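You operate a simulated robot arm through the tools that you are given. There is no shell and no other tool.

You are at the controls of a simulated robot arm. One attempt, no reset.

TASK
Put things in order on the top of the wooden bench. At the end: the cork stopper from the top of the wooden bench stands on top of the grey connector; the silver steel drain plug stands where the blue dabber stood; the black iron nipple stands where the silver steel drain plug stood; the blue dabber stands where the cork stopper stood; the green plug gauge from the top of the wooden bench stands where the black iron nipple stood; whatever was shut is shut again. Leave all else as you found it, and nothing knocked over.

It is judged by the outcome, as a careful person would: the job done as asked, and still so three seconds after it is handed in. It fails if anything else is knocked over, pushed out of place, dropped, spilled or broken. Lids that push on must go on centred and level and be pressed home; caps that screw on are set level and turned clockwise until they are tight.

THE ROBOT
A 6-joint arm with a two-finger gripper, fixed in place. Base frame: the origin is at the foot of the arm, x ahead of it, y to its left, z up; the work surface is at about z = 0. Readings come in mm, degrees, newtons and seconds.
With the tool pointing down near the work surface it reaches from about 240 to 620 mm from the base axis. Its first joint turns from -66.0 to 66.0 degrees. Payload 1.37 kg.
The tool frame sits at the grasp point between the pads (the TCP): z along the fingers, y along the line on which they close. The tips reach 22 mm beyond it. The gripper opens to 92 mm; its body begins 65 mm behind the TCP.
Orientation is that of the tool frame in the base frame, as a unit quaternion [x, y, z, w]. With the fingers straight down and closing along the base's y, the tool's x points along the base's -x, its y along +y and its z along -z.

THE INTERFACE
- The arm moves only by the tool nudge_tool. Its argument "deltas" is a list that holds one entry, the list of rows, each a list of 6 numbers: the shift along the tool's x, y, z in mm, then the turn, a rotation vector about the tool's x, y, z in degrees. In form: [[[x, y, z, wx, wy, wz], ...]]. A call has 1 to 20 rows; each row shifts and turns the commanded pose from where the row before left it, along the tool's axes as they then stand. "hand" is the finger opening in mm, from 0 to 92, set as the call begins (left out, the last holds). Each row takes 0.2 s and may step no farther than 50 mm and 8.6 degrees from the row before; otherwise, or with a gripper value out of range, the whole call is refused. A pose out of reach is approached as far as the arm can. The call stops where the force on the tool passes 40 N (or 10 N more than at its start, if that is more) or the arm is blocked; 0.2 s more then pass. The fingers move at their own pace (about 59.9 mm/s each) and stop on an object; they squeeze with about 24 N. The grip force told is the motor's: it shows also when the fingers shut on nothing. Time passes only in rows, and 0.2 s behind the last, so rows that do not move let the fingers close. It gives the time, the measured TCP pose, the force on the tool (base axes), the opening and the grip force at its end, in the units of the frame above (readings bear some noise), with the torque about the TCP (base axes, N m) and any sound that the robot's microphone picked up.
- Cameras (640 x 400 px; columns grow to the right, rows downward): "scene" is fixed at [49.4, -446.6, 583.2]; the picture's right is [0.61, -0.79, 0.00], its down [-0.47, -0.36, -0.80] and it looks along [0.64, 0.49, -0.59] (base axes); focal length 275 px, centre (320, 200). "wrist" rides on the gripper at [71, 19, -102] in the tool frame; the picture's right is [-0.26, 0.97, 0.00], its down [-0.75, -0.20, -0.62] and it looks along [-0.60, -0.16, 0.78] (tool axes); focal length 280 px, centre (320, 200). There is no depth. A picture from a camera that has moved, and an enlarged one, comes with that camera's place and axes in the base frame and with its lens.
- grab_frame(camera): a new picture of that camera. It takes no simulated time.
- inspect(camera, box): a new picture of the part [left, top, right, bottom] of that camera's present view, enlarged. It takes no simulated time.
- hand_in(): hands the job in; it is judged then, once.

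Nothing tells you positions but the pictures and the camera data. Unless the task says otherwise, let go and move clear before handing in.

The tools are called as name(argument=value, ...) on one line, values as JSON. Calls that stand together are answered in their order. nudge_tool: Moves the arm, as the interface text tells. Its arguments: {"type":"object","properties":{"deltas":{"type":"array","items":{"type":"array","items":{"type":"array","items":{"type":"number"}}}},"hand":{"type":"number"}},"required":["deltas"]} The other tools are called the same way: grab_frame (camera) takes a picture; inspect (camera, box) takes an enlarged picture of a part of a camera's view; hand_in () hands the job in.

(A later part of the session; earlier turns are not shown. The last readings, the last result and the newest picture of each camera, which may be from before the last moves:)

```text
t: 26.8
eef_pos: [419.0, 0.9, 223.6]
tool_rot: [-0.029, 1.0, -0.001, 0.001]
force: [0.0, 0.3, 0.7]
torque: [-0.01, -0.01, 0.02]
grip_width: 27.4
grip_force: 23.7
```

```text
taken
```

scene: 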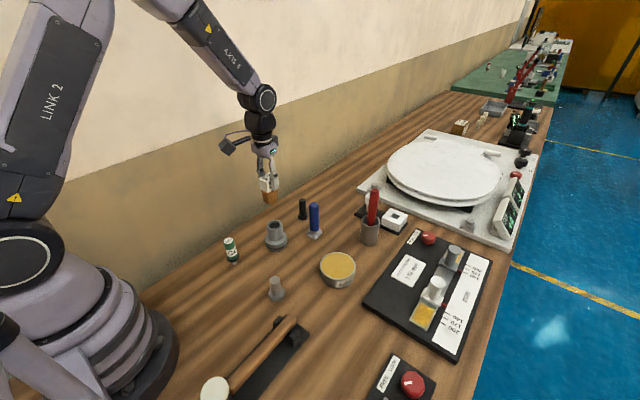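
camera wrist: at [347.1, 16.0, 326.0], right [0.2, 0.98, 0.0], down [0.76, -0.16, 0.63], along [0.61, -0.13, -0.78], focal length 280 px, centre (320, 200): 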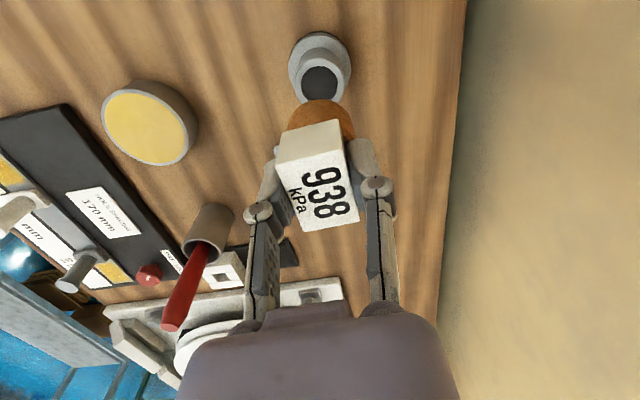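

The cork is held steady above the connector. I'll zoom to compare the cork base with the connector's rim.

inspect(camera="wrist", box=[240, 20, 400, 140])

inspect(camera="scene", box=[220, 130, 340, 260])

```text
3.33 times, centred on (320, 80) of wrist
camera zoom: at [347.1, 16.0, 326.0], right [0.2, 0.98, 0.0], down [0.76, -0.16, 0.63], along [0.61, -0.13, -0.78], focal length 935 px, centre (320, 600)
```

zoom: 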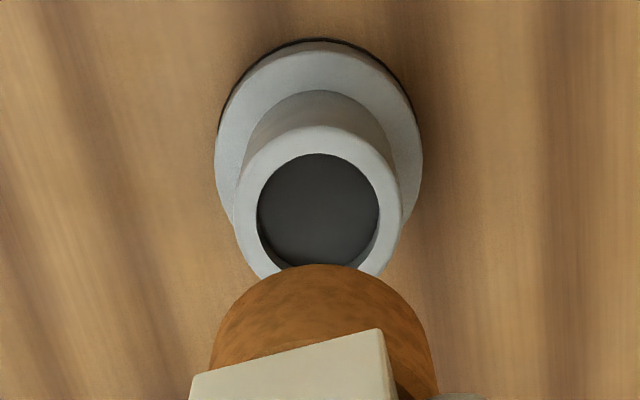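

```text
3.08 times, centred on (280, 195) of scene
camera zoom: at [49.4, -446.6, 583.2], right [0.61, -0.79, 0.0], down [-0.47, -0.36, -0.8], along [0.64, 0.49, -0.59], focal length 847 px, centre (443, 215)
```

zoom: 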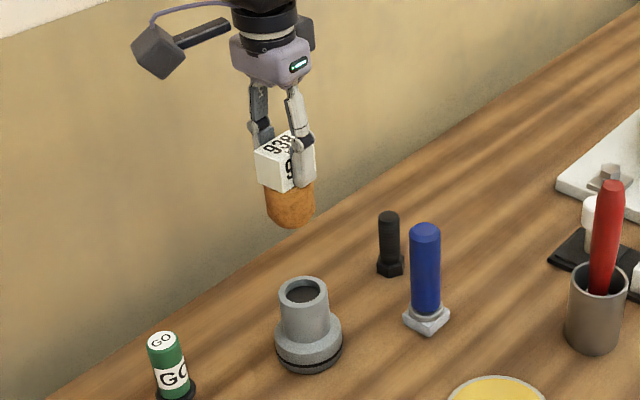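

I'll zoom closer on the carried cork's bottom profile.

inspect(camera="scene", box=[256, 165, 288, 215])

inspect(camera="scene", box=[255, 210, 300, 260])

```text
8.00 times, centred on (272, 190) of scene
camera zoom: at [49.4, -446.6, 583.2], right [0.61, -0.79, 0.0], down [-0.47, -0.36, -0.8], along [0.64, 0.49, -0.59], focal length 2202 px, centre (704, 280)
```

zoom: 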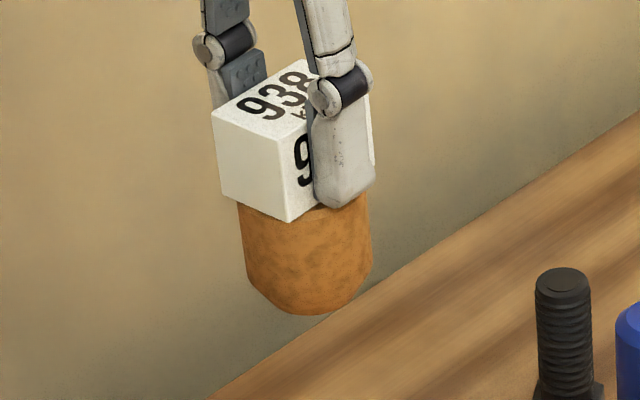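

```text
8.00 times, centred on (278, 235) of scene
camera zoom: at [49.4, -446.6, 583.2], right [0.61, -0.79, 0.0], down [-0.47, -0.36, -0.8], along [0.64, 0.49, -0.59], focal length 2202 px, centre (660, -80)
```

zoom: 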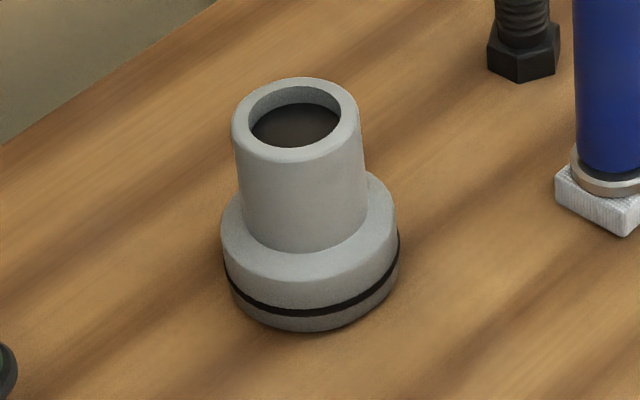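

The cork's bottom is about 36-37 mm across against a 31 mm bore, so it will stand on the rim. I'll correct about 2.5 mm and descend to just above the rim.

nudge_tool(deltas=[[[2.5, 0, 0, 0, 0, 0], [0, 0, 20, 0, 0, 0], [0, 0, 20, 0, 0, 0], [0, 0, 15, 0, 0, 0], [0, 0, 11, 0, 0, 0], [0, 0, 0, 0, 0, 0]]])

inspect(camera="wrist", box=[230, 30, 410, 150])

inspect(camera="scene", box=[240, 170, 310, 260])

```text
t: 28.2
eef_pos: [417.4, -0.0, 158.2]
tool_rot: [-0.029, 1.0, 0.0, 0.001]
force: [0.5, 0.5, 0.9]
torque: [0.02, -0.03, -0.01]
grip_width: 27.0
grip_force: 24.1
```

```text
3.33 times, centred on (320, 90) of wrist
camera zoom: at [344.2, 15.1, 259.4], right [0.2, 0.98, 0.0], down [0.76, -0.16, 0.63], along [0.61, -0.13, -0.78], focal length 935 px, centre (320, 567)
```

zoom: 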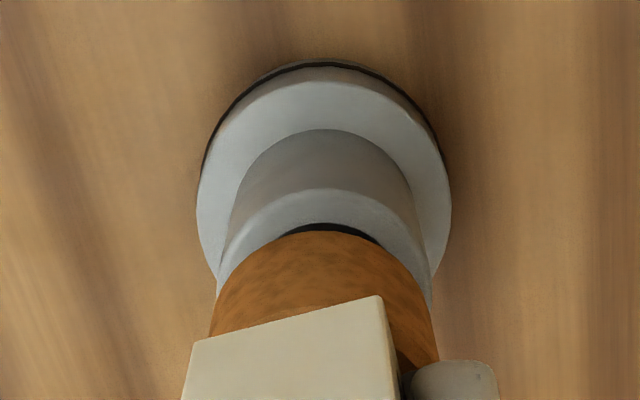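

```text
4.44 times, centred on (275, 215) of scene
camera zoom: at [49.4, -446.6, 583.2], right [0.61, -0.79, 0.0], down [-0.47, -0.36, -0.8], along [0.64, 0.49, -0.59], focal length 1223 px, centre (520, 133)
```

zoom: 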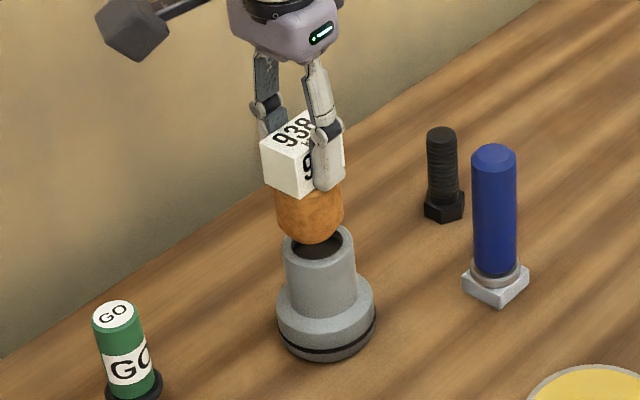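

The wrist and scene views disagree by a few mm on the remaining offset. I'll zoom the scene view closely to compare cork axis and connector axis.

inspect(camera="scene", box=[254, 195, 302, 255])

grab_frame(camera="wrist")

```text
6.67 times, centred on (278, 225) of scene
camera zoom: at [49.4, -446.6, 583.2], right [0.61, -0.79, 0.0], down [-0.47, -0.36, -0.8], along [0.64, 0.49, -0.59], focal length 1835 px, centre (600, 33)
```

zoom: 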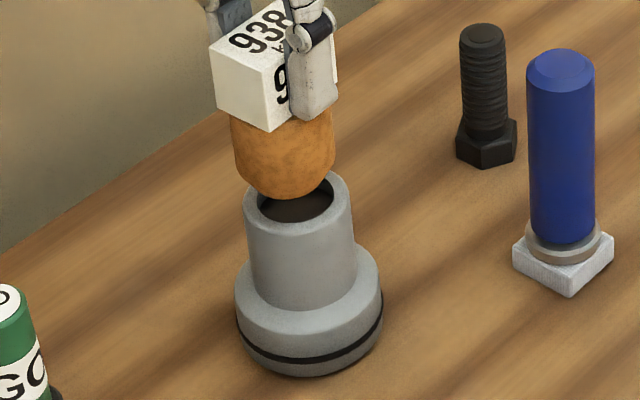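

```text
taken
camera wrist: at [344.2, 15.1, 259.4], right [0.2, 0.98, 0.0], down [0.76, -0.16, 0.63], along [0.61, -0.13, -0.78], focal length 280 px, centre (320, 200)
```

wrist: 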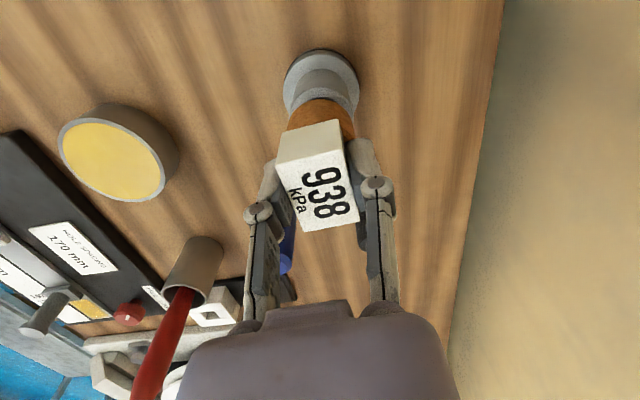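

Combining both views, the cork should move about 2.5 mm back in +x. I'll do that and lower most of the remaining gap.

nudge_tool(deltas=[[[-2.5, 0, 0, 0, 0, 0], [0, 0, 4, 0, 0, 0], [0, 0, 4, 0, 0, 0], [0, 0, 0, 0, 0, 0]]])

inspect(camera="scene", box=[254, 195, 302, 255])

inspect(camera="wrist", box=[230, 30, 410, 150])

```text
t: 29.2
eef_pos: [418.5, 0.1, 148.3]
tool_rot: [-0.03, 1.0, 0.0, 0.0]
force: [-0.8, 0.0, -0.5]
torque: [-0.01, 0.03, -0.01]
grip_width: 27.1
grip_force: 23.9
```

```text
6.67 times, centred on (278, 225) of scene
camera zoom: at [49.4, -446.6, 583.2], right [0.61, -0.79, 0.0], down [-0.47, -0.36, -0.8], along [0.64, 0.49, -0.59], focal length 1835 px, centre (600, 33)
```

zoom: 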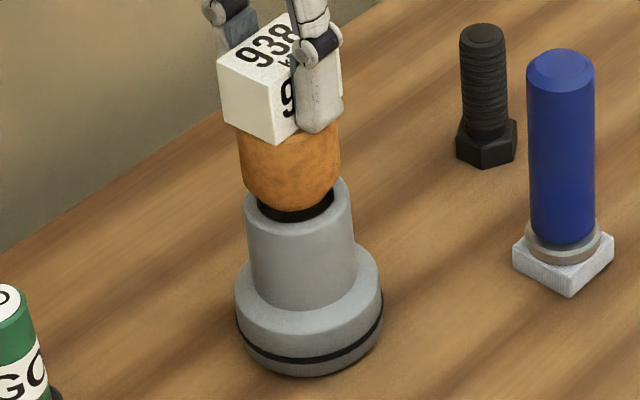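

```text
3.33 times, centred on (320, 90) of wrist
camera zoom: at [346.7, 15.3, 251.1], right [0.2, 0.98, 0.0], down [0.76, -0.16, 0.63], along [0.61, -0.13, -0.78], focal length 935 px, centre (320, 567)
```

zoom: 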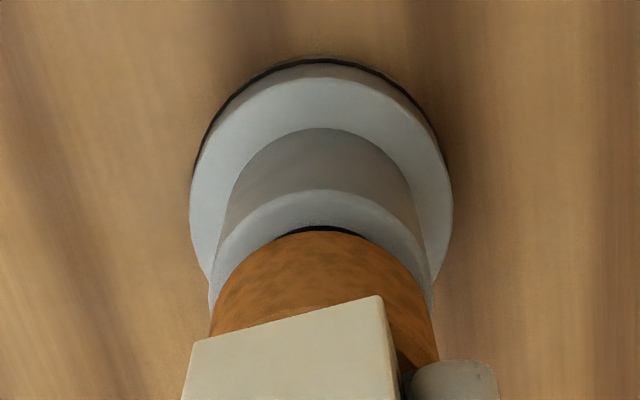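

Both views now agree the cork is centred over the connector, with about 4 mm left. Lowering in small steps to contact.

nudge_tool(deltas=[[[0, 0, 1.5, 0, 0, 0], [0, 0, 1, 0, 0, 0], [0, 0, 1, 0, 0, 0]]])

inspect(camera="scene", box=[254, 195, 302, 255])

```text
t: 30.0
eef_pos: [419.0, 0.1, 145.1]
tool_rot: [-0.031, 1.0, -0.002, 0.001]
force: [0.6, 0.7, -0.4]
torque: [0.03, 0.01, -0.01]
grip_width: 27.4
grip_force: 24.2
```

```text
6.67 times, centred on (278, 225) of scene
camera zoom: at [49.4, -446.6, 583.2], right [0.61, -0.79, 0.0], down [-0.47, -0.36, -0.8], along [0.64, 0.49, -0.59], focal length 1835 px, centre (600, 33)
```

zoom: 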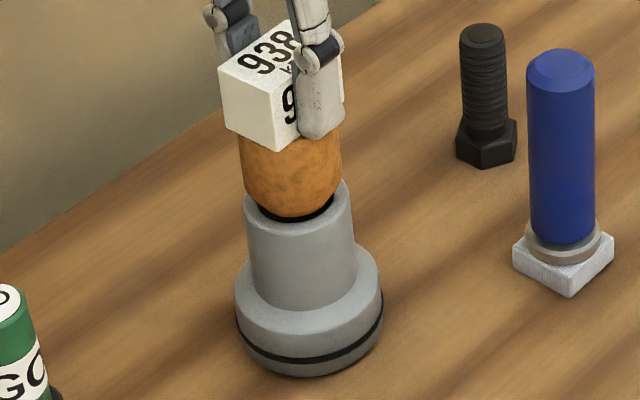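

There is no contact yet. Continuing in 1 mm steps.

nudge_tool(deltas=[[[0, 0, 1, 0, 0, 0], [0, 0, 1, 0, 0, 0]]])

inspect(camera="scene", box=[254, 195, 302, 255])

```text
t: 30.6
eef_pos: [418.4, -0.9, 145.0]
tool_rot: [-0.03, 1.0, -0.001, 0.001]
force: [-2.2, 0.4, 7.0]
torque: [0.0, 0.0, 0.0]
grip_width: 27.0
grip_force: 24.4
```

```text
6.67 times, centred on (278, 225) of scene
camera zoom: at [49.4, -446.6, 583.3], right [0.61, -0.79, 0.0], down [-0.47, -0.36, -0.8], along [0.64, 0.49, -0.59], focal length 1835 px, centre (600, 33)
```

zoom: 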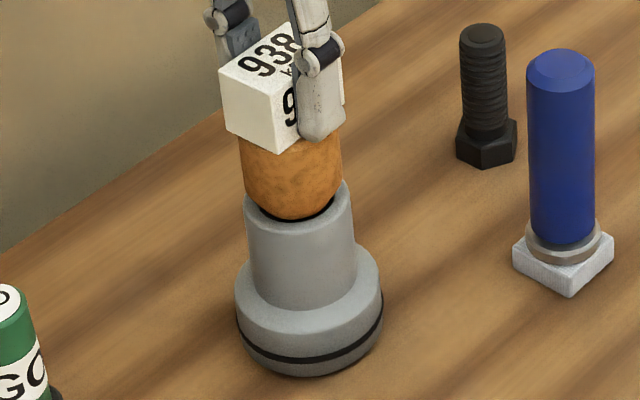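

Contact registered at about 7 N. I'll check the seating from the wrist camera before letting go.

inspect(camera="wrist", box=[260, 70, 380, 145])

inspect(camera="scene", box=[264, 208, 290, 230])

```text
5.33 times, centred on (320, 108) of wrist
camera zoom: at [346.9, 15.2, 246.4], right [0.2, 0.98, 0.0], down [0.76, -0.16, 0.63], along [0.61, -0.13, -0.78], focal length 1495 px, centre (320, 693)
```

zoom: 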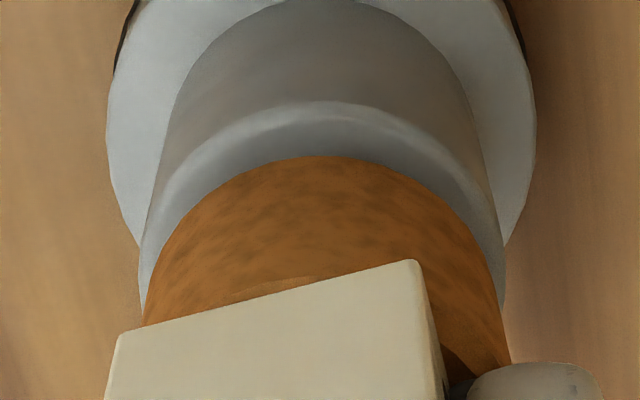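

```text
16.00 times, centred on (277, 219) of scene
camera zoom: at [49.4, -446.6, 583.3], right [0.61, -0.79, 0.0], down [-0.47, -0.36, -0.8], along [0.64, 0.49, -0.59], focal length 4403 px, centre (1008, -104)
```

zoom: 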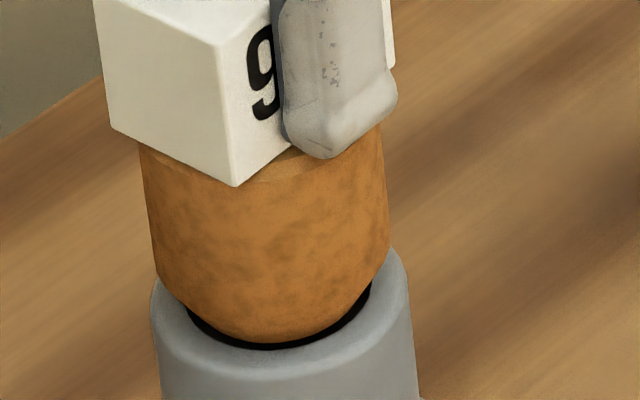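

The cork seats evenly around the bore edge and is centred within about 1 mm. I'll open the fingers just enough to let go, then check before retreating.

nudge_tool(deltas=[[[0, 0, 0, 0, 0, 0], [0, 0, 0, 0, 0, 0], [0, 0, 0, 0, 0, 0]]], hand=46)

inspect(camera="scene", box=[254, 190, 302, 250])

grab_frame(camera="wrist")

```text
t: 31.4
eef_pos: [419.5, 0.6, 143.1]
tool_rot: [-0.03, 1.0, -0.001, 0.002]
force: [0.9, 0.3, 0.6]
torque: [0.02, 0.0, 0.01]
grip_width: 45.8
grip_force: 0.1
```

```text
6.67 times, centred on (278, 220) of scene
camera zoom: at [49.4, -446.6, 583.2], right [0.61, -0.79, 0.0], down [-0.47, -0.36, -0.8], along [0.64, 0.49, -0.59], focal length 1835 px, centre (600, 67)
```

zoom: 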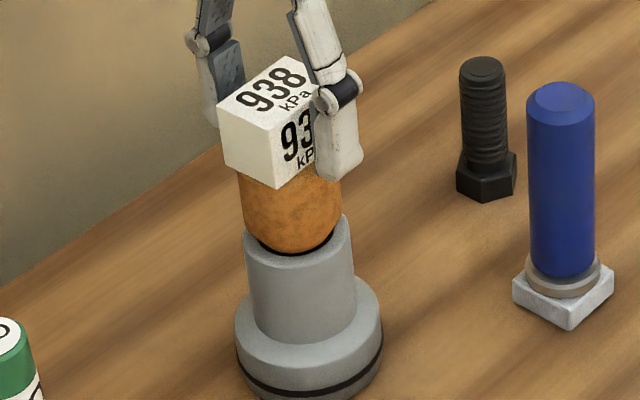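

```text
taken
camera wrist: at [346.7, 15.2, 246.0], right [0.2, 0.98, 0.0], down [0.76, -0.16, 0.63], along [0.61, -0.13, -0.78], focal length 280 px, centre (320, 200)
```

wrist: 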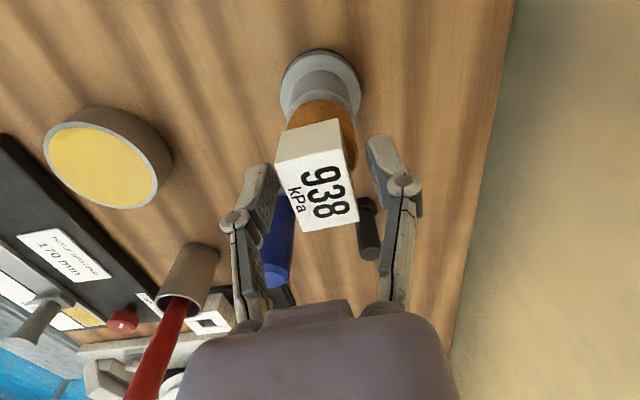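

The cork stands on the connector, released. I'll retreat straight up and recheck.

nudge_tool(deltas=[[[0, 0, -10, 0, 0, 0], [0, 0, -20, 0, 0, 0], [0, 0, -30, 0, 0, 0], [0, 0, -30, 0, 0, 0], [0, 0, -30, 0, 0, 0], [0, 0, 0, 0, 0, 0]]])

inspect(camera="scene", box=[250, 180, 320, 260])

grab_frame(camera="wrist")

```text
t: 32.8
eef_pos: [417.7, 0.0, 264.5]
tool_rot: [-0.03, 1.0, -0.001, -0.001]
force: [-0.2, 0.5, 0.0]
torque: [0.02, 0.01, 0.0]
grip_width: 46.1
grip_force: 0.1
```

```text
5.00 times, centred on (285, 220) of scene
camera zoom: at [49.4, -446.6, 583.2], right [0.61, -0.79, 0.0], down [-0.47, -0.36, -0.8], along [0.64, 0.49, -0.59], focal length 1376 px, centre (495, 100)
```

zoom: 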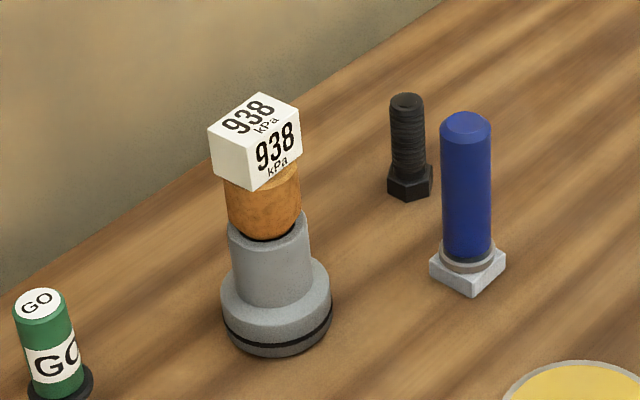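

```text
taken
camera wrist: at [345.7, 15.5, 366.4], right [0.2, 0.98, 0.0], down [0.76, -0.16, 0.63], along [0.61, -0.13, -0.78], focal length 280 px, centre (320, 200)
```

wrist: 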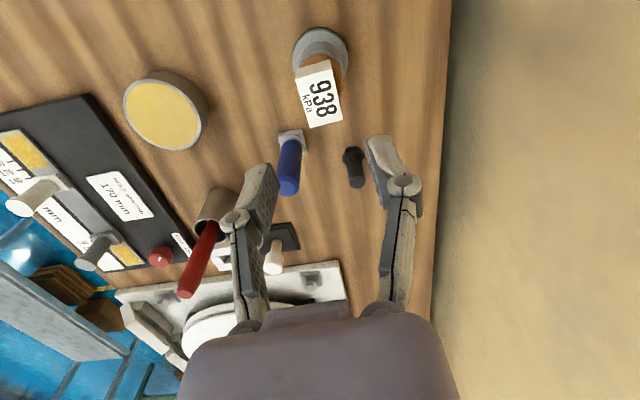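

The cork is standing squarely on the connector, and its original spot was (278.5,-300). Next is the blue dabber: I'll turn 45 degrees so the camera stays clear of the cork stack, then hover just above it.

nudge_tool(deltas=[[[0, 0, 0, 0, 0, -8.3], [0, 0, 0, 0, 0, -8.3], [0, 0, 0, 0, 0, -8.3], [0, 0, 0, 0, 0, -8.3], [0, 0, 0, 0, 0, -8.3], [-7.5, -28.5, 0, 0, 0, 0], [-7.5, -28.5, 0, 0, 0, 0], [-7.5, -28.5, 0, 0, 0, 0], [-7.5, -28.5, 0, 0, 0, 0], [0, 0, 25, 0, 0, 0], [0, 0, 25, 0, 0, 0], [0, 0, 25, 0, 0, 0], [0, 0, 25, 0, 0, 0], [0, 0, 0, 0, 0, 0]]], hand=60)

grab_frame(camera="wrist")

inspect(camera="scene", box=[230, 100, 410, 260])

```text
t: 35.8
eef_pos: [521.7, -59.5, 164.5]
tool_rot: [-0.382, 0.924, -0.001, 0.001]
force: [0.3, 0.3, 0.7]
torque: [-0.03, -0.01, 0.0]
grip_width: 60.4
grip_force: 0.0
```

```text
taken
camera wrist: at [456.9, -95.7, 266.8], right [-0.5, 0.87, 0.0], down [0.68, 0.39, 0.63], along [0.54, 0.31, -0.78], focal length 280 px, centre (320, 200)
```

wrist: 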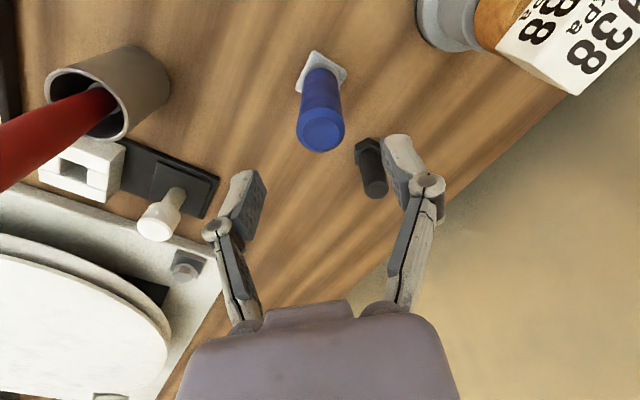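

```text
2.50 times, centred on (320, 180) of scene
camera zoom: at [49.4, -446.6, 583.2], right [0.61, -0.79, 0.0], down [-0.47, -0.36, -0.8], along [0.64, 0.49, -0.59], focal length 688 px, centre (320, 250)
```

zoom: 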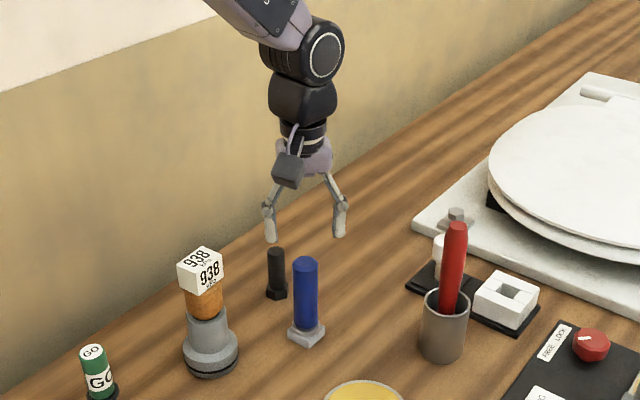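

Now I'll measure the dabber relative to the gripper.

inspect(camera="wrist", box=[260, 40, 380, 160])

```text
3.33 times, centred on (320, 100) of wrist
camera zoom: at [456.9, -95.7, 266.8], right [-0.5, 0.87, 0.0], down [0.68, 0.39, 0.63], along [0.54, 0.31, -0.78], focal length 935 px, centre (320, 533)
```

zoom: 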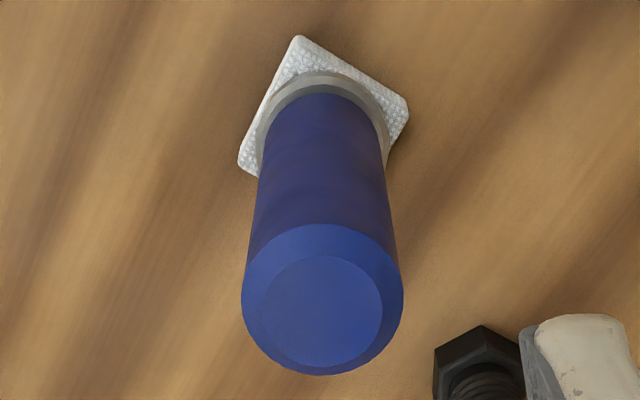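

The gripper is centred on the dabber within about 1 mm. Descending to mid-height on the blue barrel and closing.

nudge_tool(deltas=[[[0.8, 0.5, 0, 0, 0, 0], [0, 0, 20, 0, 0, 0], [0, 0, 20, 0, 0, 0], [0, 0, 20, 0, 0, 0], [0, 0, 20, 0, 0, 0], [0, 0, 15, 0, 0, 0], [0, 0, 8, 0, 0, 0], [0, 0, 0, 0, 0, 0]]])

grab_frame(camera="wrist")

inspect(camera="scene", box=[230, 130, 410, 260])

```text
t: 37.6
eef_pos: [520.2, -60.9, 61.0]
tool_rot: [-0.382, 0.924, -0.001, 0.001]
force: [0.6, -0.4, 0.1]
torque: [-0.01, 0.0, 0.01]
grip_width: 59.7
grip_force: 0.0
```

```text
taken
camera wrist: at [456.0, -96.2, 162.9], right [-0.5, 0.87, 0.0], down [0.68, 0.39, 0.63], along [0.54, 0.31, -0.78], focal length 280 px, centre (320, 200)
```

wrist: 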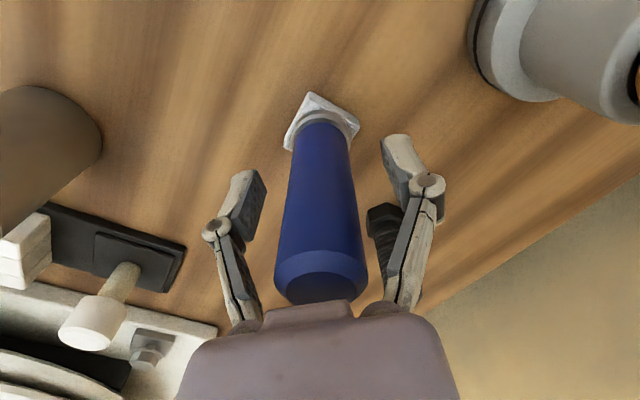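

```text
3.08 times, centred on (320, 195) of scene
camera zoom: at [49.4, -446.6, 583.2], right [0.61, -0.79, 0.0], down [-0.47, -0.36, -0.8], along [0.64, 0.49, -0.59], focal length 847 px, centre (320, 215)
```

zoom: 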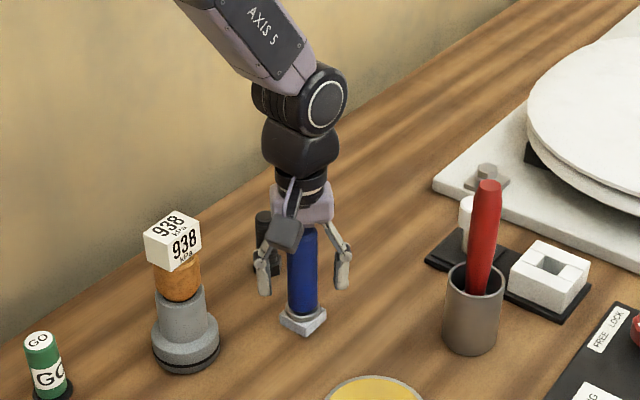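

The fingers straddle the dabber cleanly with everything else clear. Closing.

nudge_tool(deltas=[[[0, 0, 0, 0, 0, 0], [0, 0, 0, 0, 0, 0], [0, 0, 0, 0, 0, 0], [0, 0, 0, 0, 0, 0]]], hand=5)

nudge_tool(deltas=[[[0, 0, -2, 0, 0, 0], [0, 0, -3, 0, 0, 0], [0, 0, 0, 0, 0, 0]]])

inspect(camera="scene", box=[280, 190, 350, 250])

grab_frame(camera="wrist")

```text
t: 38.6
eef_pos: [519.6, -59.0, 60.6]
tool_rot: [-0.381, 0.924, -0.001, 0.001]
force: [-0.9, 0.4, 0.7]
torque: [0.02, 0.04, 0.0]
grip_width: 27.6
grip_force: 23.7
```

```text
t: 39.4
eef_pos: [519.8, -59.2, 67.7]
tool_rot: [-0.382, 0.924, 0.0, 0.001]
force: [-0.9, -0.1, -2.2]
torque: [0.0, -0.01, 0.03]
grip_width: 27.6
grip_force: 24.1
```

```text
6.67 times, centred on (315, 220) of scene
camera zoom: at [49.4, -446.6, 583.2], right [0.61, -0.79, 0.0], down [-0.47, -0.36, -0.8], along [0.64, 0.49, -0.59], focal length 1835 px, centre (353, 67)
```

zoom: 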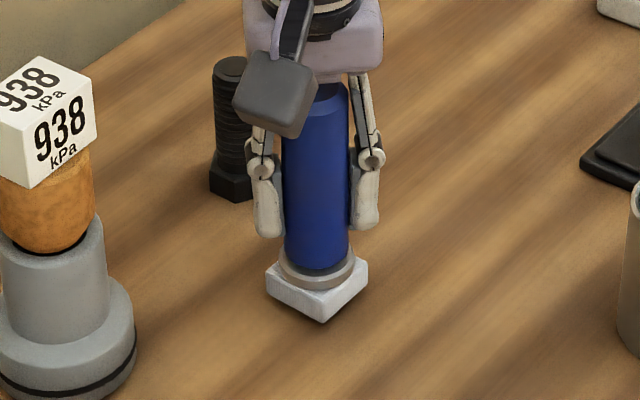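

```text
taken
camera wrist: at [455.5, -96.3, 168.4], right [-0.5, 0.87, 0.0], down [0.68, 0.39, 0.63], along [0.54, 0.31, -0.78], focal length 280 px, centre (320, 200)
```

wrist: 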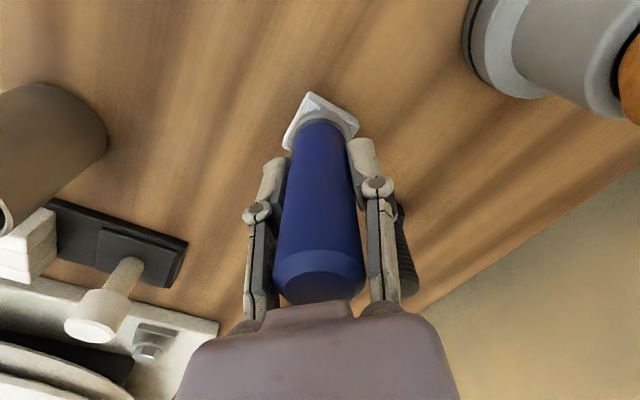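

The dabber is held at a width of 27.6 mm and lifted. Its original place was (519.7,-59.3). I'll raise it and carry it to the cork's old spot at (278.5,-300).

nudge_tool(deltas=[[[0, 0, -10, 0, 0, 0], [0, 0, -25, 0, 0, 0], [0, 0, -30, 0, 0, 0], [0, 0, -30, 0, 0, 0], [0, 0, -30, 0, 0, 0], [0, 0, -25, 0, 0, 0], [28.4, 0, 0, 0, 0, 0], [28.4, 0, 0, 0, 0, 0], [28.4, 0, 0, 0, 0, 0], [28.4, 0, 0, 0, 0, 0], [28.4, 0, 0, 0, 0, 0], [28.4, 0, 0, 0, 0, 0], [28.4, 0, 0, 0, 0, 0], [28.4, 0, 0, 0, 0, 0], [28.4, 0, 0, 0, 0, 0], [28.4, 0, 0, 0, 0, 0], [28.4, 0, 0, 0, 0, 0], [28.4, 0.4, 0, 0, 0, 0], [0, 0, 0, 0, 0, 0]]])

grab_frame(camera="wrist")

grab_frame(camera="scene")

```text
t: 43.4
eef_pos: [277.2, -301.1, 216.4]
tool_rot: [-0.382, 0.924, -0.001, 0.0]
force: [-0.4, 0.1, -2.8]
torque: [0.01, 0.0, -0.03]
grip_width: 27.8
grip_force: 23.8
```

```text
taken
camera wrist: at [212.7, -336.0, 318.6], right [-0.5, 0.87, 0.0], down [0.68, 0.39, 0.63], along [0.54, 0.31, -0.78], focal length 280 px, centre (320, 200)
```

wrist: 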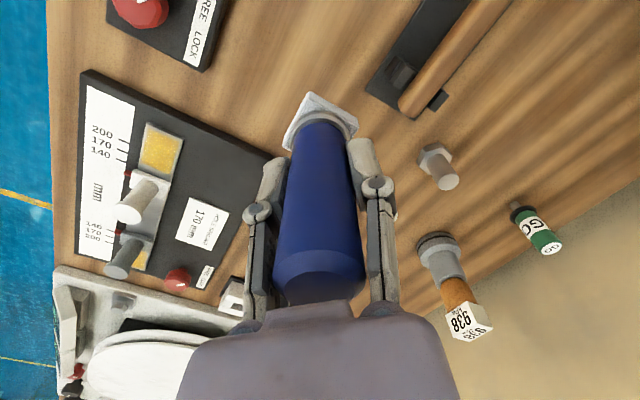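

```text
taken
```

scene: 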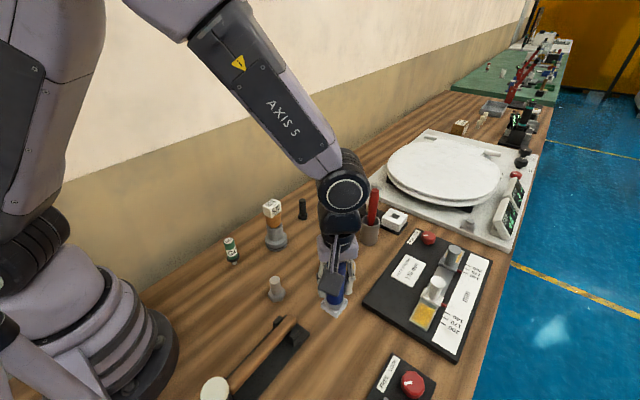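

The dabber is steady in the grip above the cork's old spot, and the area below is empty. Trimming the position and lowering.

nudge_tool(deltas=[[[-1.8, -0.3, 0, 0, 0, 0], [0, 0, 30, 0, 0, 0], [0, 0, 30, 0, 0, 0], [0, 0, 30, 0, 0, 0], [0, 0, 25, 0, 0, 0], [0, 0, 20, 0, 0, 0], [0, 0, 10, 0, 0, 0], [0, 0, 0, 0, 0, 0]]])

grab_frame(camera="wrist")

inspect(camera="scene", box=[260, 240, 420, 390])

```text
t: 45.2
eef_pos: [280.2, -299.8, 70.0]
tool_rot: [-0.382, 0.924, -0.001, 0.0]
force: [-0.4, -0.1, -2.1]
torque: [-0.01, -0.03, 0.0]
grip_width: 27.5
grip_force: 24.3
```

```text
taken
camera wrist: at [215.5, -335.4, 173.0], right [-0.5, 0.87, 0.0], down [0.68, 0.39, 0.63], along [0.54, 0.31, -0.78], focal length 280 px, centre (320, 200)
```

wrist: 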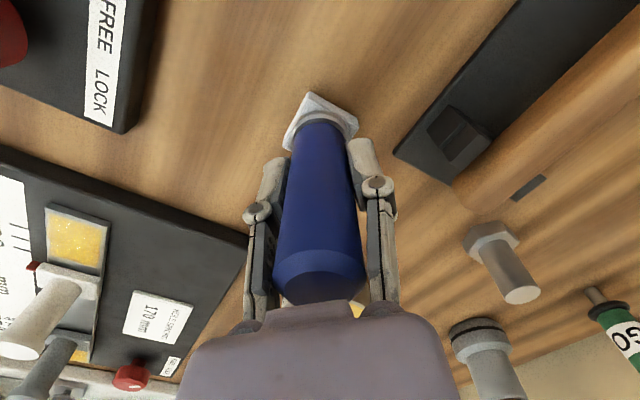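

```text
2.67 times, centred on (340, 315) of scene
camera zoom: at [49.4, -446.6, 583.2], right [0.61, -0.79, 0.0], down [-0.47, -0.36, -0.8], along [0.64, 0.49, -0.59], focal length 734 px, centre (267, -107)
```

zoom: 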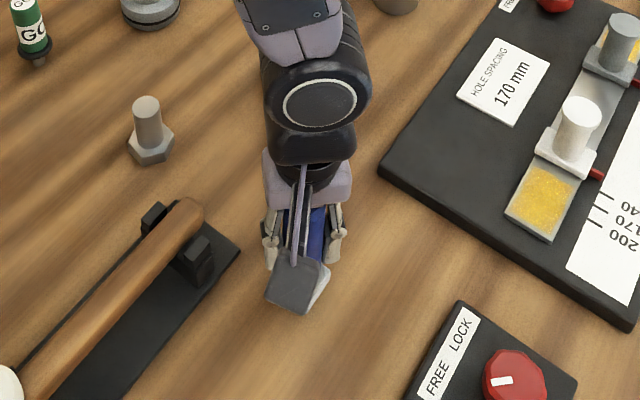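

About 9 mm remain to the table. Lowering slowly to contact.

nudge_tool(deltas=[[[0, 0, 4, 0, 0, 0], [0, 0, 2, 0, 0, 0], [0, 0, 1, 0, 0, 0], [0, 0, 0, 0, 0, 0]]])

nudge_tool(deltas=[[[0, 0, 1, 0, 0, 0], [0, 0, 0, 0, 0, 0]]])

```text
t: 46.2
eef_pos: [279.5, -300.0, 64.1]
tool_rot: [-0.382, 0.924, -0.001, 0.0]
force: [0.2, -0.2, -1.6]
torque: [0.02, -0.02, 0.02]
grip_width: 27.5
grip_force: 24.0
```

```text
t: 46.8
eef_pos: [280.4, -299.2, 62.1]
tool_rot: [-0.382, 0.924, 0.0, 0.001]
force: [-0.4, 0.2, -1.8]
torque: [0.03, -0.01, -0.01]
grip_width: 27.4
grip_force: 24.0
```

There is still no contact. Continuing 1 mm at a time.

nudge_tool(deltas=[[[0, 0, 1, 0, 0, 0], [0, 0, 0, 0, 0, 0]]])

nudge_tool(deltas=[[[0, 0, 1, 0, 0, 0], [0, 0, 0, 0, 0, 0]]])

```text
t: 47.4
eef_pos: [278.8, -299.5, 62.4]
tool_rot: [-0.382, 0.924, -0.001, 0.001]
force: [-0.2, 0.7, -2.3]
torque: [-0.04, -0.02, 0.03]
grip_width: 27.5
grip_force: 23.7
```

```text
t: 48.0
eef_pos: [280.4, -300.6, 59.8]
tool_rot: [-0.382, 0.924, -0.001, 0.0]
force: [-1.0, 1.8, 4.6]
torque: [0.02, 0.04, -0.05]
grip_width: 27.7
grip_force: 23.3
```

Contact is made: the upward force reads 4.6 N. Releasing.

nudge_tool(deltas=[[[0, 0, 0, 0, 0, 0], [0, 0, 0, 0, 0, 0], [0, 0, 0, 0, 0, 0]]], hand=52)

grab_frame(camera="wrist")

inspect(camera="scene", box=[290, 270, 380, 360])

```text
t: 48.8
eef_pos: [280.7, -298.9, 61.2]
tool_rot: [-0.382, 0.924, -0.001, 0.001]
force: [-0.6, -0.2, -0.7]
torque: [0.0, 0.02, -0.03]
grip_width: 52.2
grip_force: 0.0
```

```text
taken
camera wrist: at [215.3, -335.4, 163.1], right [-0.5, 0.87, 0.0], down [0.68, 0.39, 0.63], along [0.54, 0.31, -0.78], focal length 280 px, centre (320, 200)
```

wrist: 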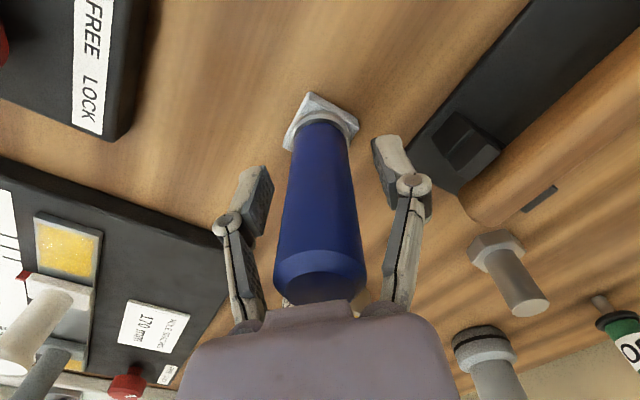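

```text
4.44 times, centred on (335, 315) of scene
camera zoom: at [49.4, -446.6, 583.2], right [0.61, -0.79, 0.0], down [-0.47, -0.36, -0.8], along [0.64, 0.49, -0.59], focal length 1223 px, centre (253, -311)
```

zoom: 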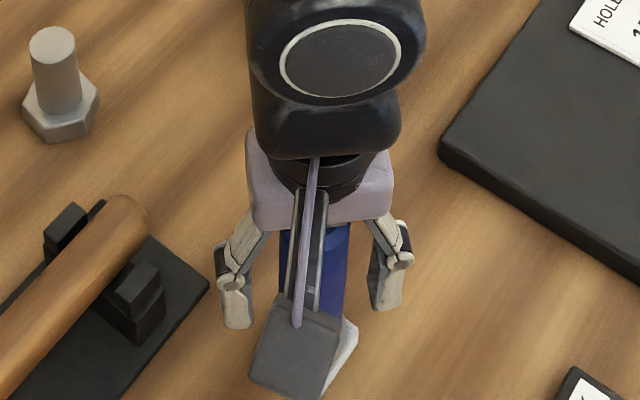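

The dabber stands free. Retreating straight up and checking.

nudge_tool(deltas=[[[0, 0, -10, 0, 0, 0], [0, 0, -20, 0, 0, 0], [0, 0, -30, 0, 0, 0], [0, 0, -30, 0, 0, 0], [0, 0, -30, 0, 0, 0], [0, 0, -30, 0, 0, 0], [0, 0, 0, 0, 0, 0]]])

grab_frame(camera="wrist")

grab_frame(camera="scene")

```text
t: 50.4
eef_pos: [279.9, -298.7, 210.4]
tool_rot: [-0.382, 0.924, 0.0, -0.001]
force: [0.3, 0.2, -0.2]
torque: [-0.01, 0.01, -0.01]
grip_width: 52.2
grip_force: 0.0
```

```text
taken
camera wrist: at [215.6, -334.5, 312.8], right [-0.5, 0.87, 0.0], down [0.68, 0.39, 0.63], along [0.54, 0.31, -0.78], focal length 280 px, centre (320, 200)
```

wrist: 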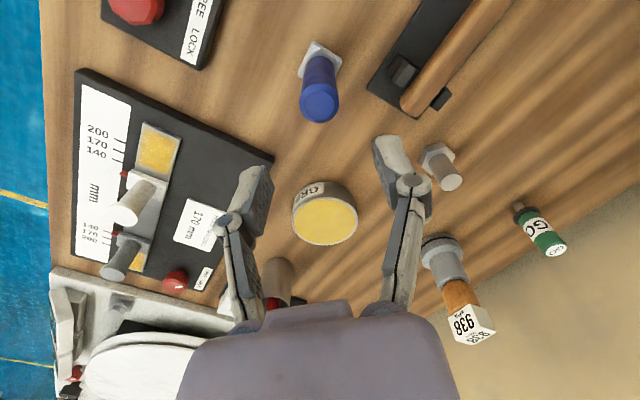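

```text
taken
```

scene: 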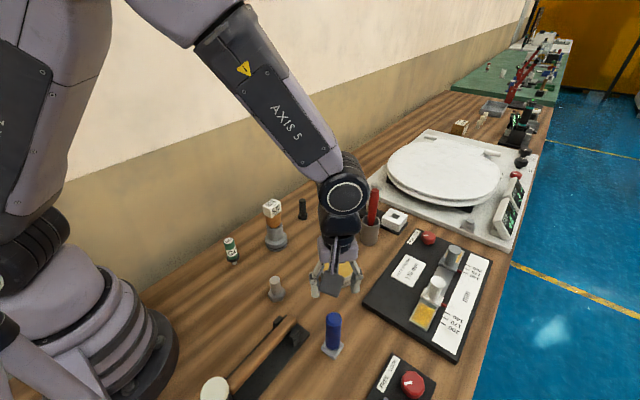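

The dabber now stands on the cork's old spot. Next is the silver plug: hover above it at (298,-119).

nudge_tool(deltas=[[[-23.3, 19.1, 0, 0, 0, 0], [-23.3, 19.1, 0, 0, 0, 0], [-23.3, 19.1, 0, 0, 0, 0], [-23.3, 19.1, 0, 0, 0, 0], [-23.3, 19.1, 0, 0, 0, 0], [-23.2, 19, 0, 0, 0, 0], [0, 0, 30, 0, 0, 0], [0, 0, 30, 0, 0, 0], [0, 0, 30, 0, 0, 0], [0, 0, 0, 0, 0, 0]]], hand=52)

grab_frame(camera="wrist")

inspect(camera="wrist", box=[260, 60, 380, 160])

```text
t: 52.6
eef_pos: [299.1, -119.5, 120.0]
tool_rot: [-0.382, 0.924, -0.001, 0.0]
force: [-0.2, -0.2, -0.1]
torque: [-0.02, 0.04, 0.01]
grip_width: 52.1
grip_force: 0.0
```

```text
taken
camera wrist: at [233.7, -155.3, 223.1], right [-0.5, 0.87, 0.0], down [0.68, 0.39, 0.63], along [0.54, 0.31, -0.78], focal length 280 px, centre (320, 200)
```

wrist: 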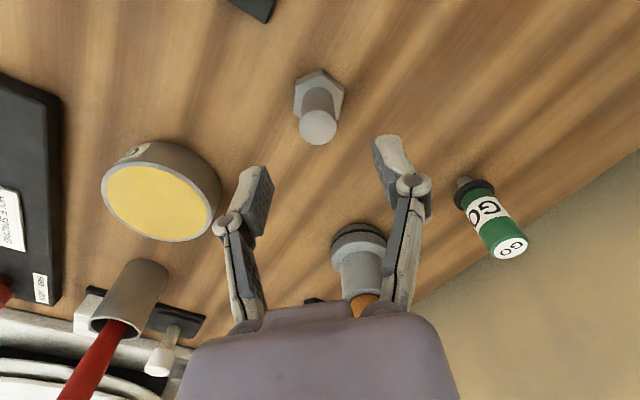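

```text
4.00 times, centred on (320, 110) of wrist
camera zoom: at [233.7, -155.3, 223.1], right [-0.5, 0.87, 0.0], down [0.68, 0.39, 0.63], along [0.54, 0.31, -0.78], focal length 1122 px, centre (320, 560)
```

zoom: 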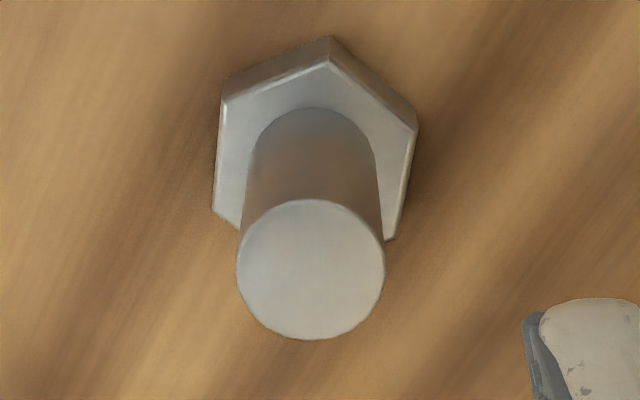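

The plug is within about 1 mm of the gripper centre. Descending so the pads take the stem above the hex.

nudge_tool(deltas=[[[0.6, -1.2, 0, 0, 0, 0], [0, 0, 20, 0, 0, 0], [0, 0, 20, 0, 0, 0], [0, 0, 20, 0, 0, 0], [0, 0, 12, 0, 0, 0], [0, 0, 6, 0, 0, 0], [0, 0, 0, 0, 0, 0]]])

grab_frame(camera="wrist")

inspect(camera="scene", box=[220, 230, 330, 320])

```text
t: 54.2
eef_pos: [298.6, -121.0, 41.9]
tool_rot: [-0.382, 0.924, 0.0, 0.001]
force: [-0.1, -0.2, -1.2]
torque: [0.0, 0.04, -0.01]
grip_width: 51.9
grip_force: 0.1
```

```text
taken
camera wrist: at [234.0, -157.3, 144.5], right [-0.5, 0.87, 0.0], down [0.68, 0.39, 0.63], along [0.54, 0.31, -0.78], focal length 280 px, centre (320, 200)
```

wrist: 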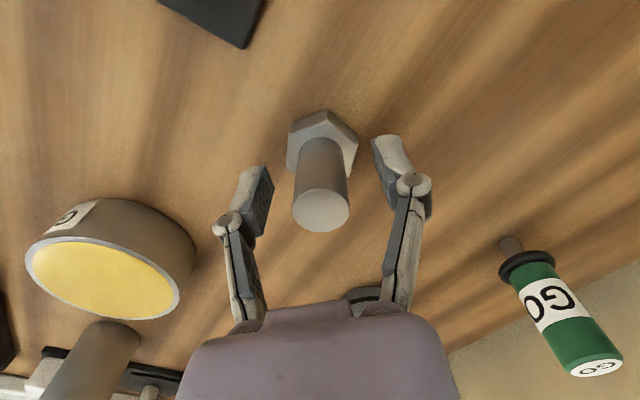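

```text
4.44 times, centred on (275, 275) of scene
camera zoom: at [49.4, -446.6, 583.2], right [0.61, -0.79, 0.0], down [-0.47, -0.36, -0.8], along [0.64, 0.49, -0.59], focal length 1223 px, centre (520, -133)
```

zoom: 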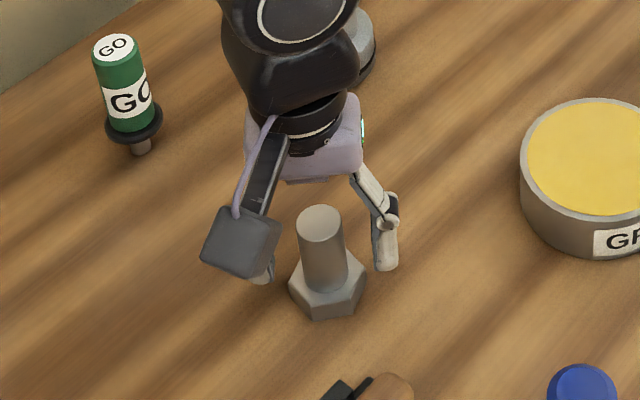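

The pads straddle the stem with the tips above the hex. Closing, then a small test lift.

nudge_tool(deltas=[[[0, 0, 0, 0, 0, 0], [0, 0, 0, 0, 0, 0], [0, 0, 0, 0, 0, 0], [0, 0, 0, 0, 0, 0]]], hand=5)

nudge_tool(deltas=[[[0, 0, -3, 0, 0, 0], [0, 0, -5, 0, 0, 0], [0, 0, -5, 0, 0, 0], [0, 0, 0, 0, 0, 0]]])

grab_frame(camera="wrist")

inspect(camera="scene", box=[220, 230, 330, 320])

```text
t: 55.2
eef_pos: [299.1, -120.5, 42.4]
tool_rot: [-0.382, 0.924, -0.002, 0.0]
force: [0.1, 0.7, 0.6]
torque: [0.0, -0.01, -0.02]
grip_width: 23.2
grip_force: 24.0
```

```text
t: 56.2
eef_pos: [298.4, -121.6, 55.3]
tool_rot: [-0.382, 0.924, -0.001, 0.001]
force: [0.3, -0.3, -0.6]
torque: [-0.02, -0.01, 0.03]
grip_width: 23.3
grip_force: 24.0
```

```text
taken
camera wrist: at [233.8, -157.3, 158.0], right [-0.5, 0.87, 0.0], down [0.68, 0.39, 0.63], along [0.54, 0.31, -0.78], focal length 280 px, centre (320, 200)
```

wrist: 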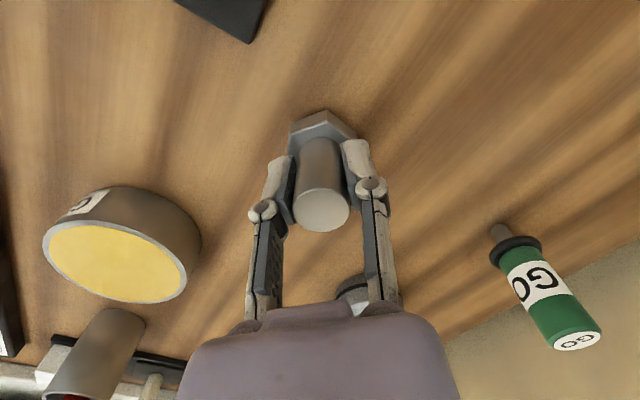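

```text
4.44 times, centred on (275, 275) of scene
camera zoom: at [49.4, -446.6, 583.2], right [0.61, -0.79, 0.0], down [-0.47, -0.36, -0.8], along [0.64, 0.49, -0.59], focal length 1223 px, centre (520, -133)
```

zoom: 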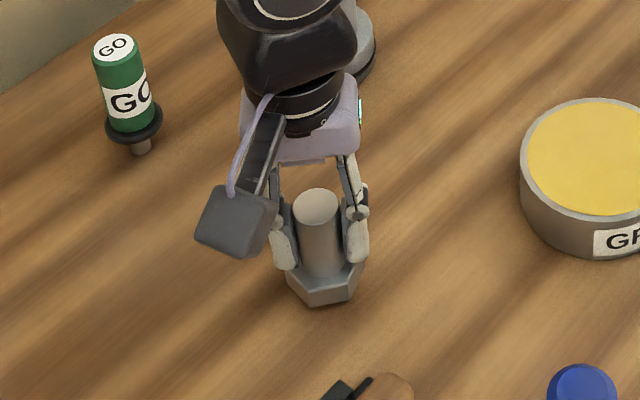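

The plug is lifted and steady at a width of 23.2 mm. Its old place was (298.7,-120.8). Carrying it to the dabber's old place (519.7,-59.3).

nudge_tool(deltas=[[[0, 0, -25, 0, 0, 0], [0, 0, -30, 0, 0, 0], [0, 0, -30, 0, 0, 0], [0, 0, -30, 0, 0, 0], [0, 0, -30, 0, 0, 0], [-25, -14, 0, 0, 0, 0], [-25, -14, 0, 0, 0, 0], [-25, -14, 0, 0, 0, 0], [-25, -14, 0, 0, 0, 0], [-25, -14, 0, 0, 0, 0], [-25, -14, 0, 0, 0, 0], [-25, -14, 0, 0, 0, 0], [-25.1, -14.4, 0, 0, 0, 0], [0, 0, 0, 0, 0, 0]]])

grab_frame(camera="wrist")

grab_frame(camera="scene")

```text
t: 59.2
eef_pos: [519.9, -58.6, 201.9]
tool_rot: [-0.382, 0.924, 0.0, 0.0]
force: [-0.1, -0.1, -1.2]
torque: [0.02, -0.03, -0.01]
grip_width: 22.9
grip_force: 23.7
```

```text
taken
camera wrist: at [454.9, -94.3, 303.5], right [-0.5, 0.87, 0.0], down [0.68, 0.39, 0.62], along [0.54, 0.31, -0.78], focal length 280 px, centre (320, 200)
```

wrist: 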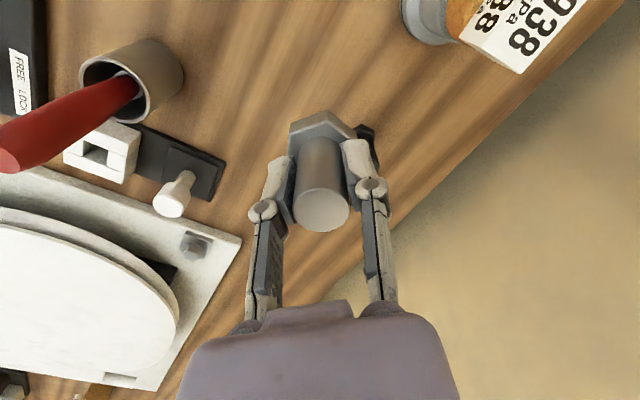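

```text
taken
```

scene: 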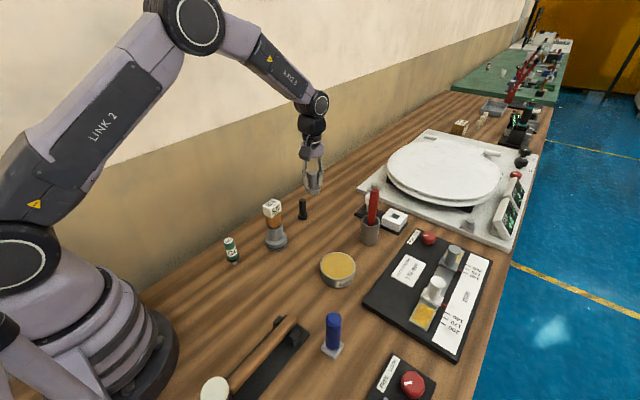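

The plug is over the dabber's old spot, clear below. Lowering.

nudge_tool(deltas=[[[0, 0, 30, 0, 0, 0], [0, 0, 30, 0, 0, 0], [0, 0, 30, 0, 0, 0], [0, 0, 30, 0, 0, 0], [0, 0, 20, 0, 0, 0], [0, 0, 10, 0, 0, 0], [0, 0, 4, 0, 0, 0], [0, 0, 0, 0, 0, 0]]])

grab_frame(camera="wrist")

inspect(camera="scene", box=[230, 150, 390, 260])

```text
t: 61.0
eef_pos: [519.2, -58.7, 46.7]
tool_rot: [-0.382, 0.924, -0.001, 0.0]
force: [-0.5, -0.5, -1.2]
torque: [0.0, 0.01, 0.0]
grip_width: 22.7
grip_force: 24.1
```

```text
taken
camera wrist: at [455.2, -95.0, 148.7], right [-0.5, 0.87, 0.0], down [0.68, 0.39, 0.63], along [0.54, 0.31, -0.78], focal length 280 px, centre (320, 200)
```

wrist: 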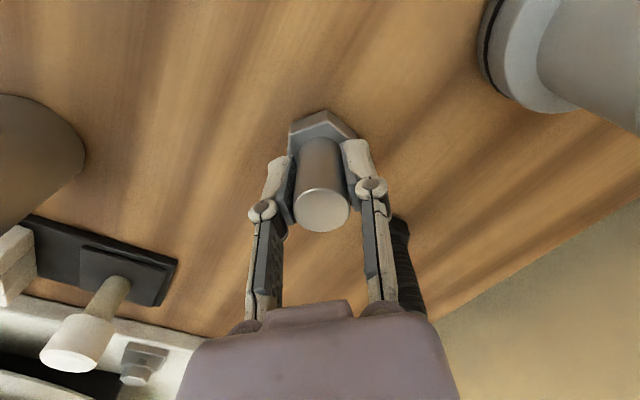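

```text
3.64 times, centred on (310, 205) of scene
camera zoom: at [49.4, -446.6, 583.2], right [0.61, -0.79, 0.0], down [-0.47, -0.36, -0.8], along [0.64, 0.49, -0.59], focal length 1001 px, centre (356, 182)
```

zoom: 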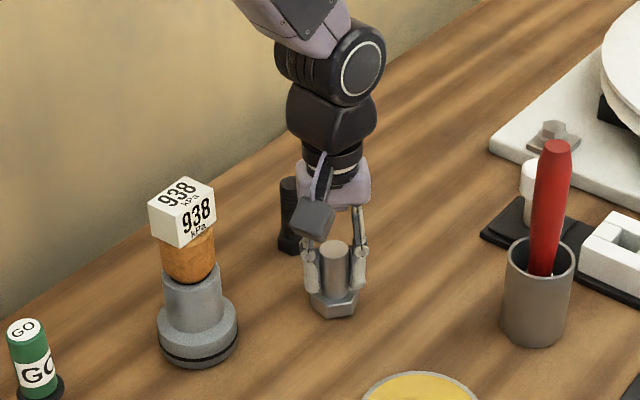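

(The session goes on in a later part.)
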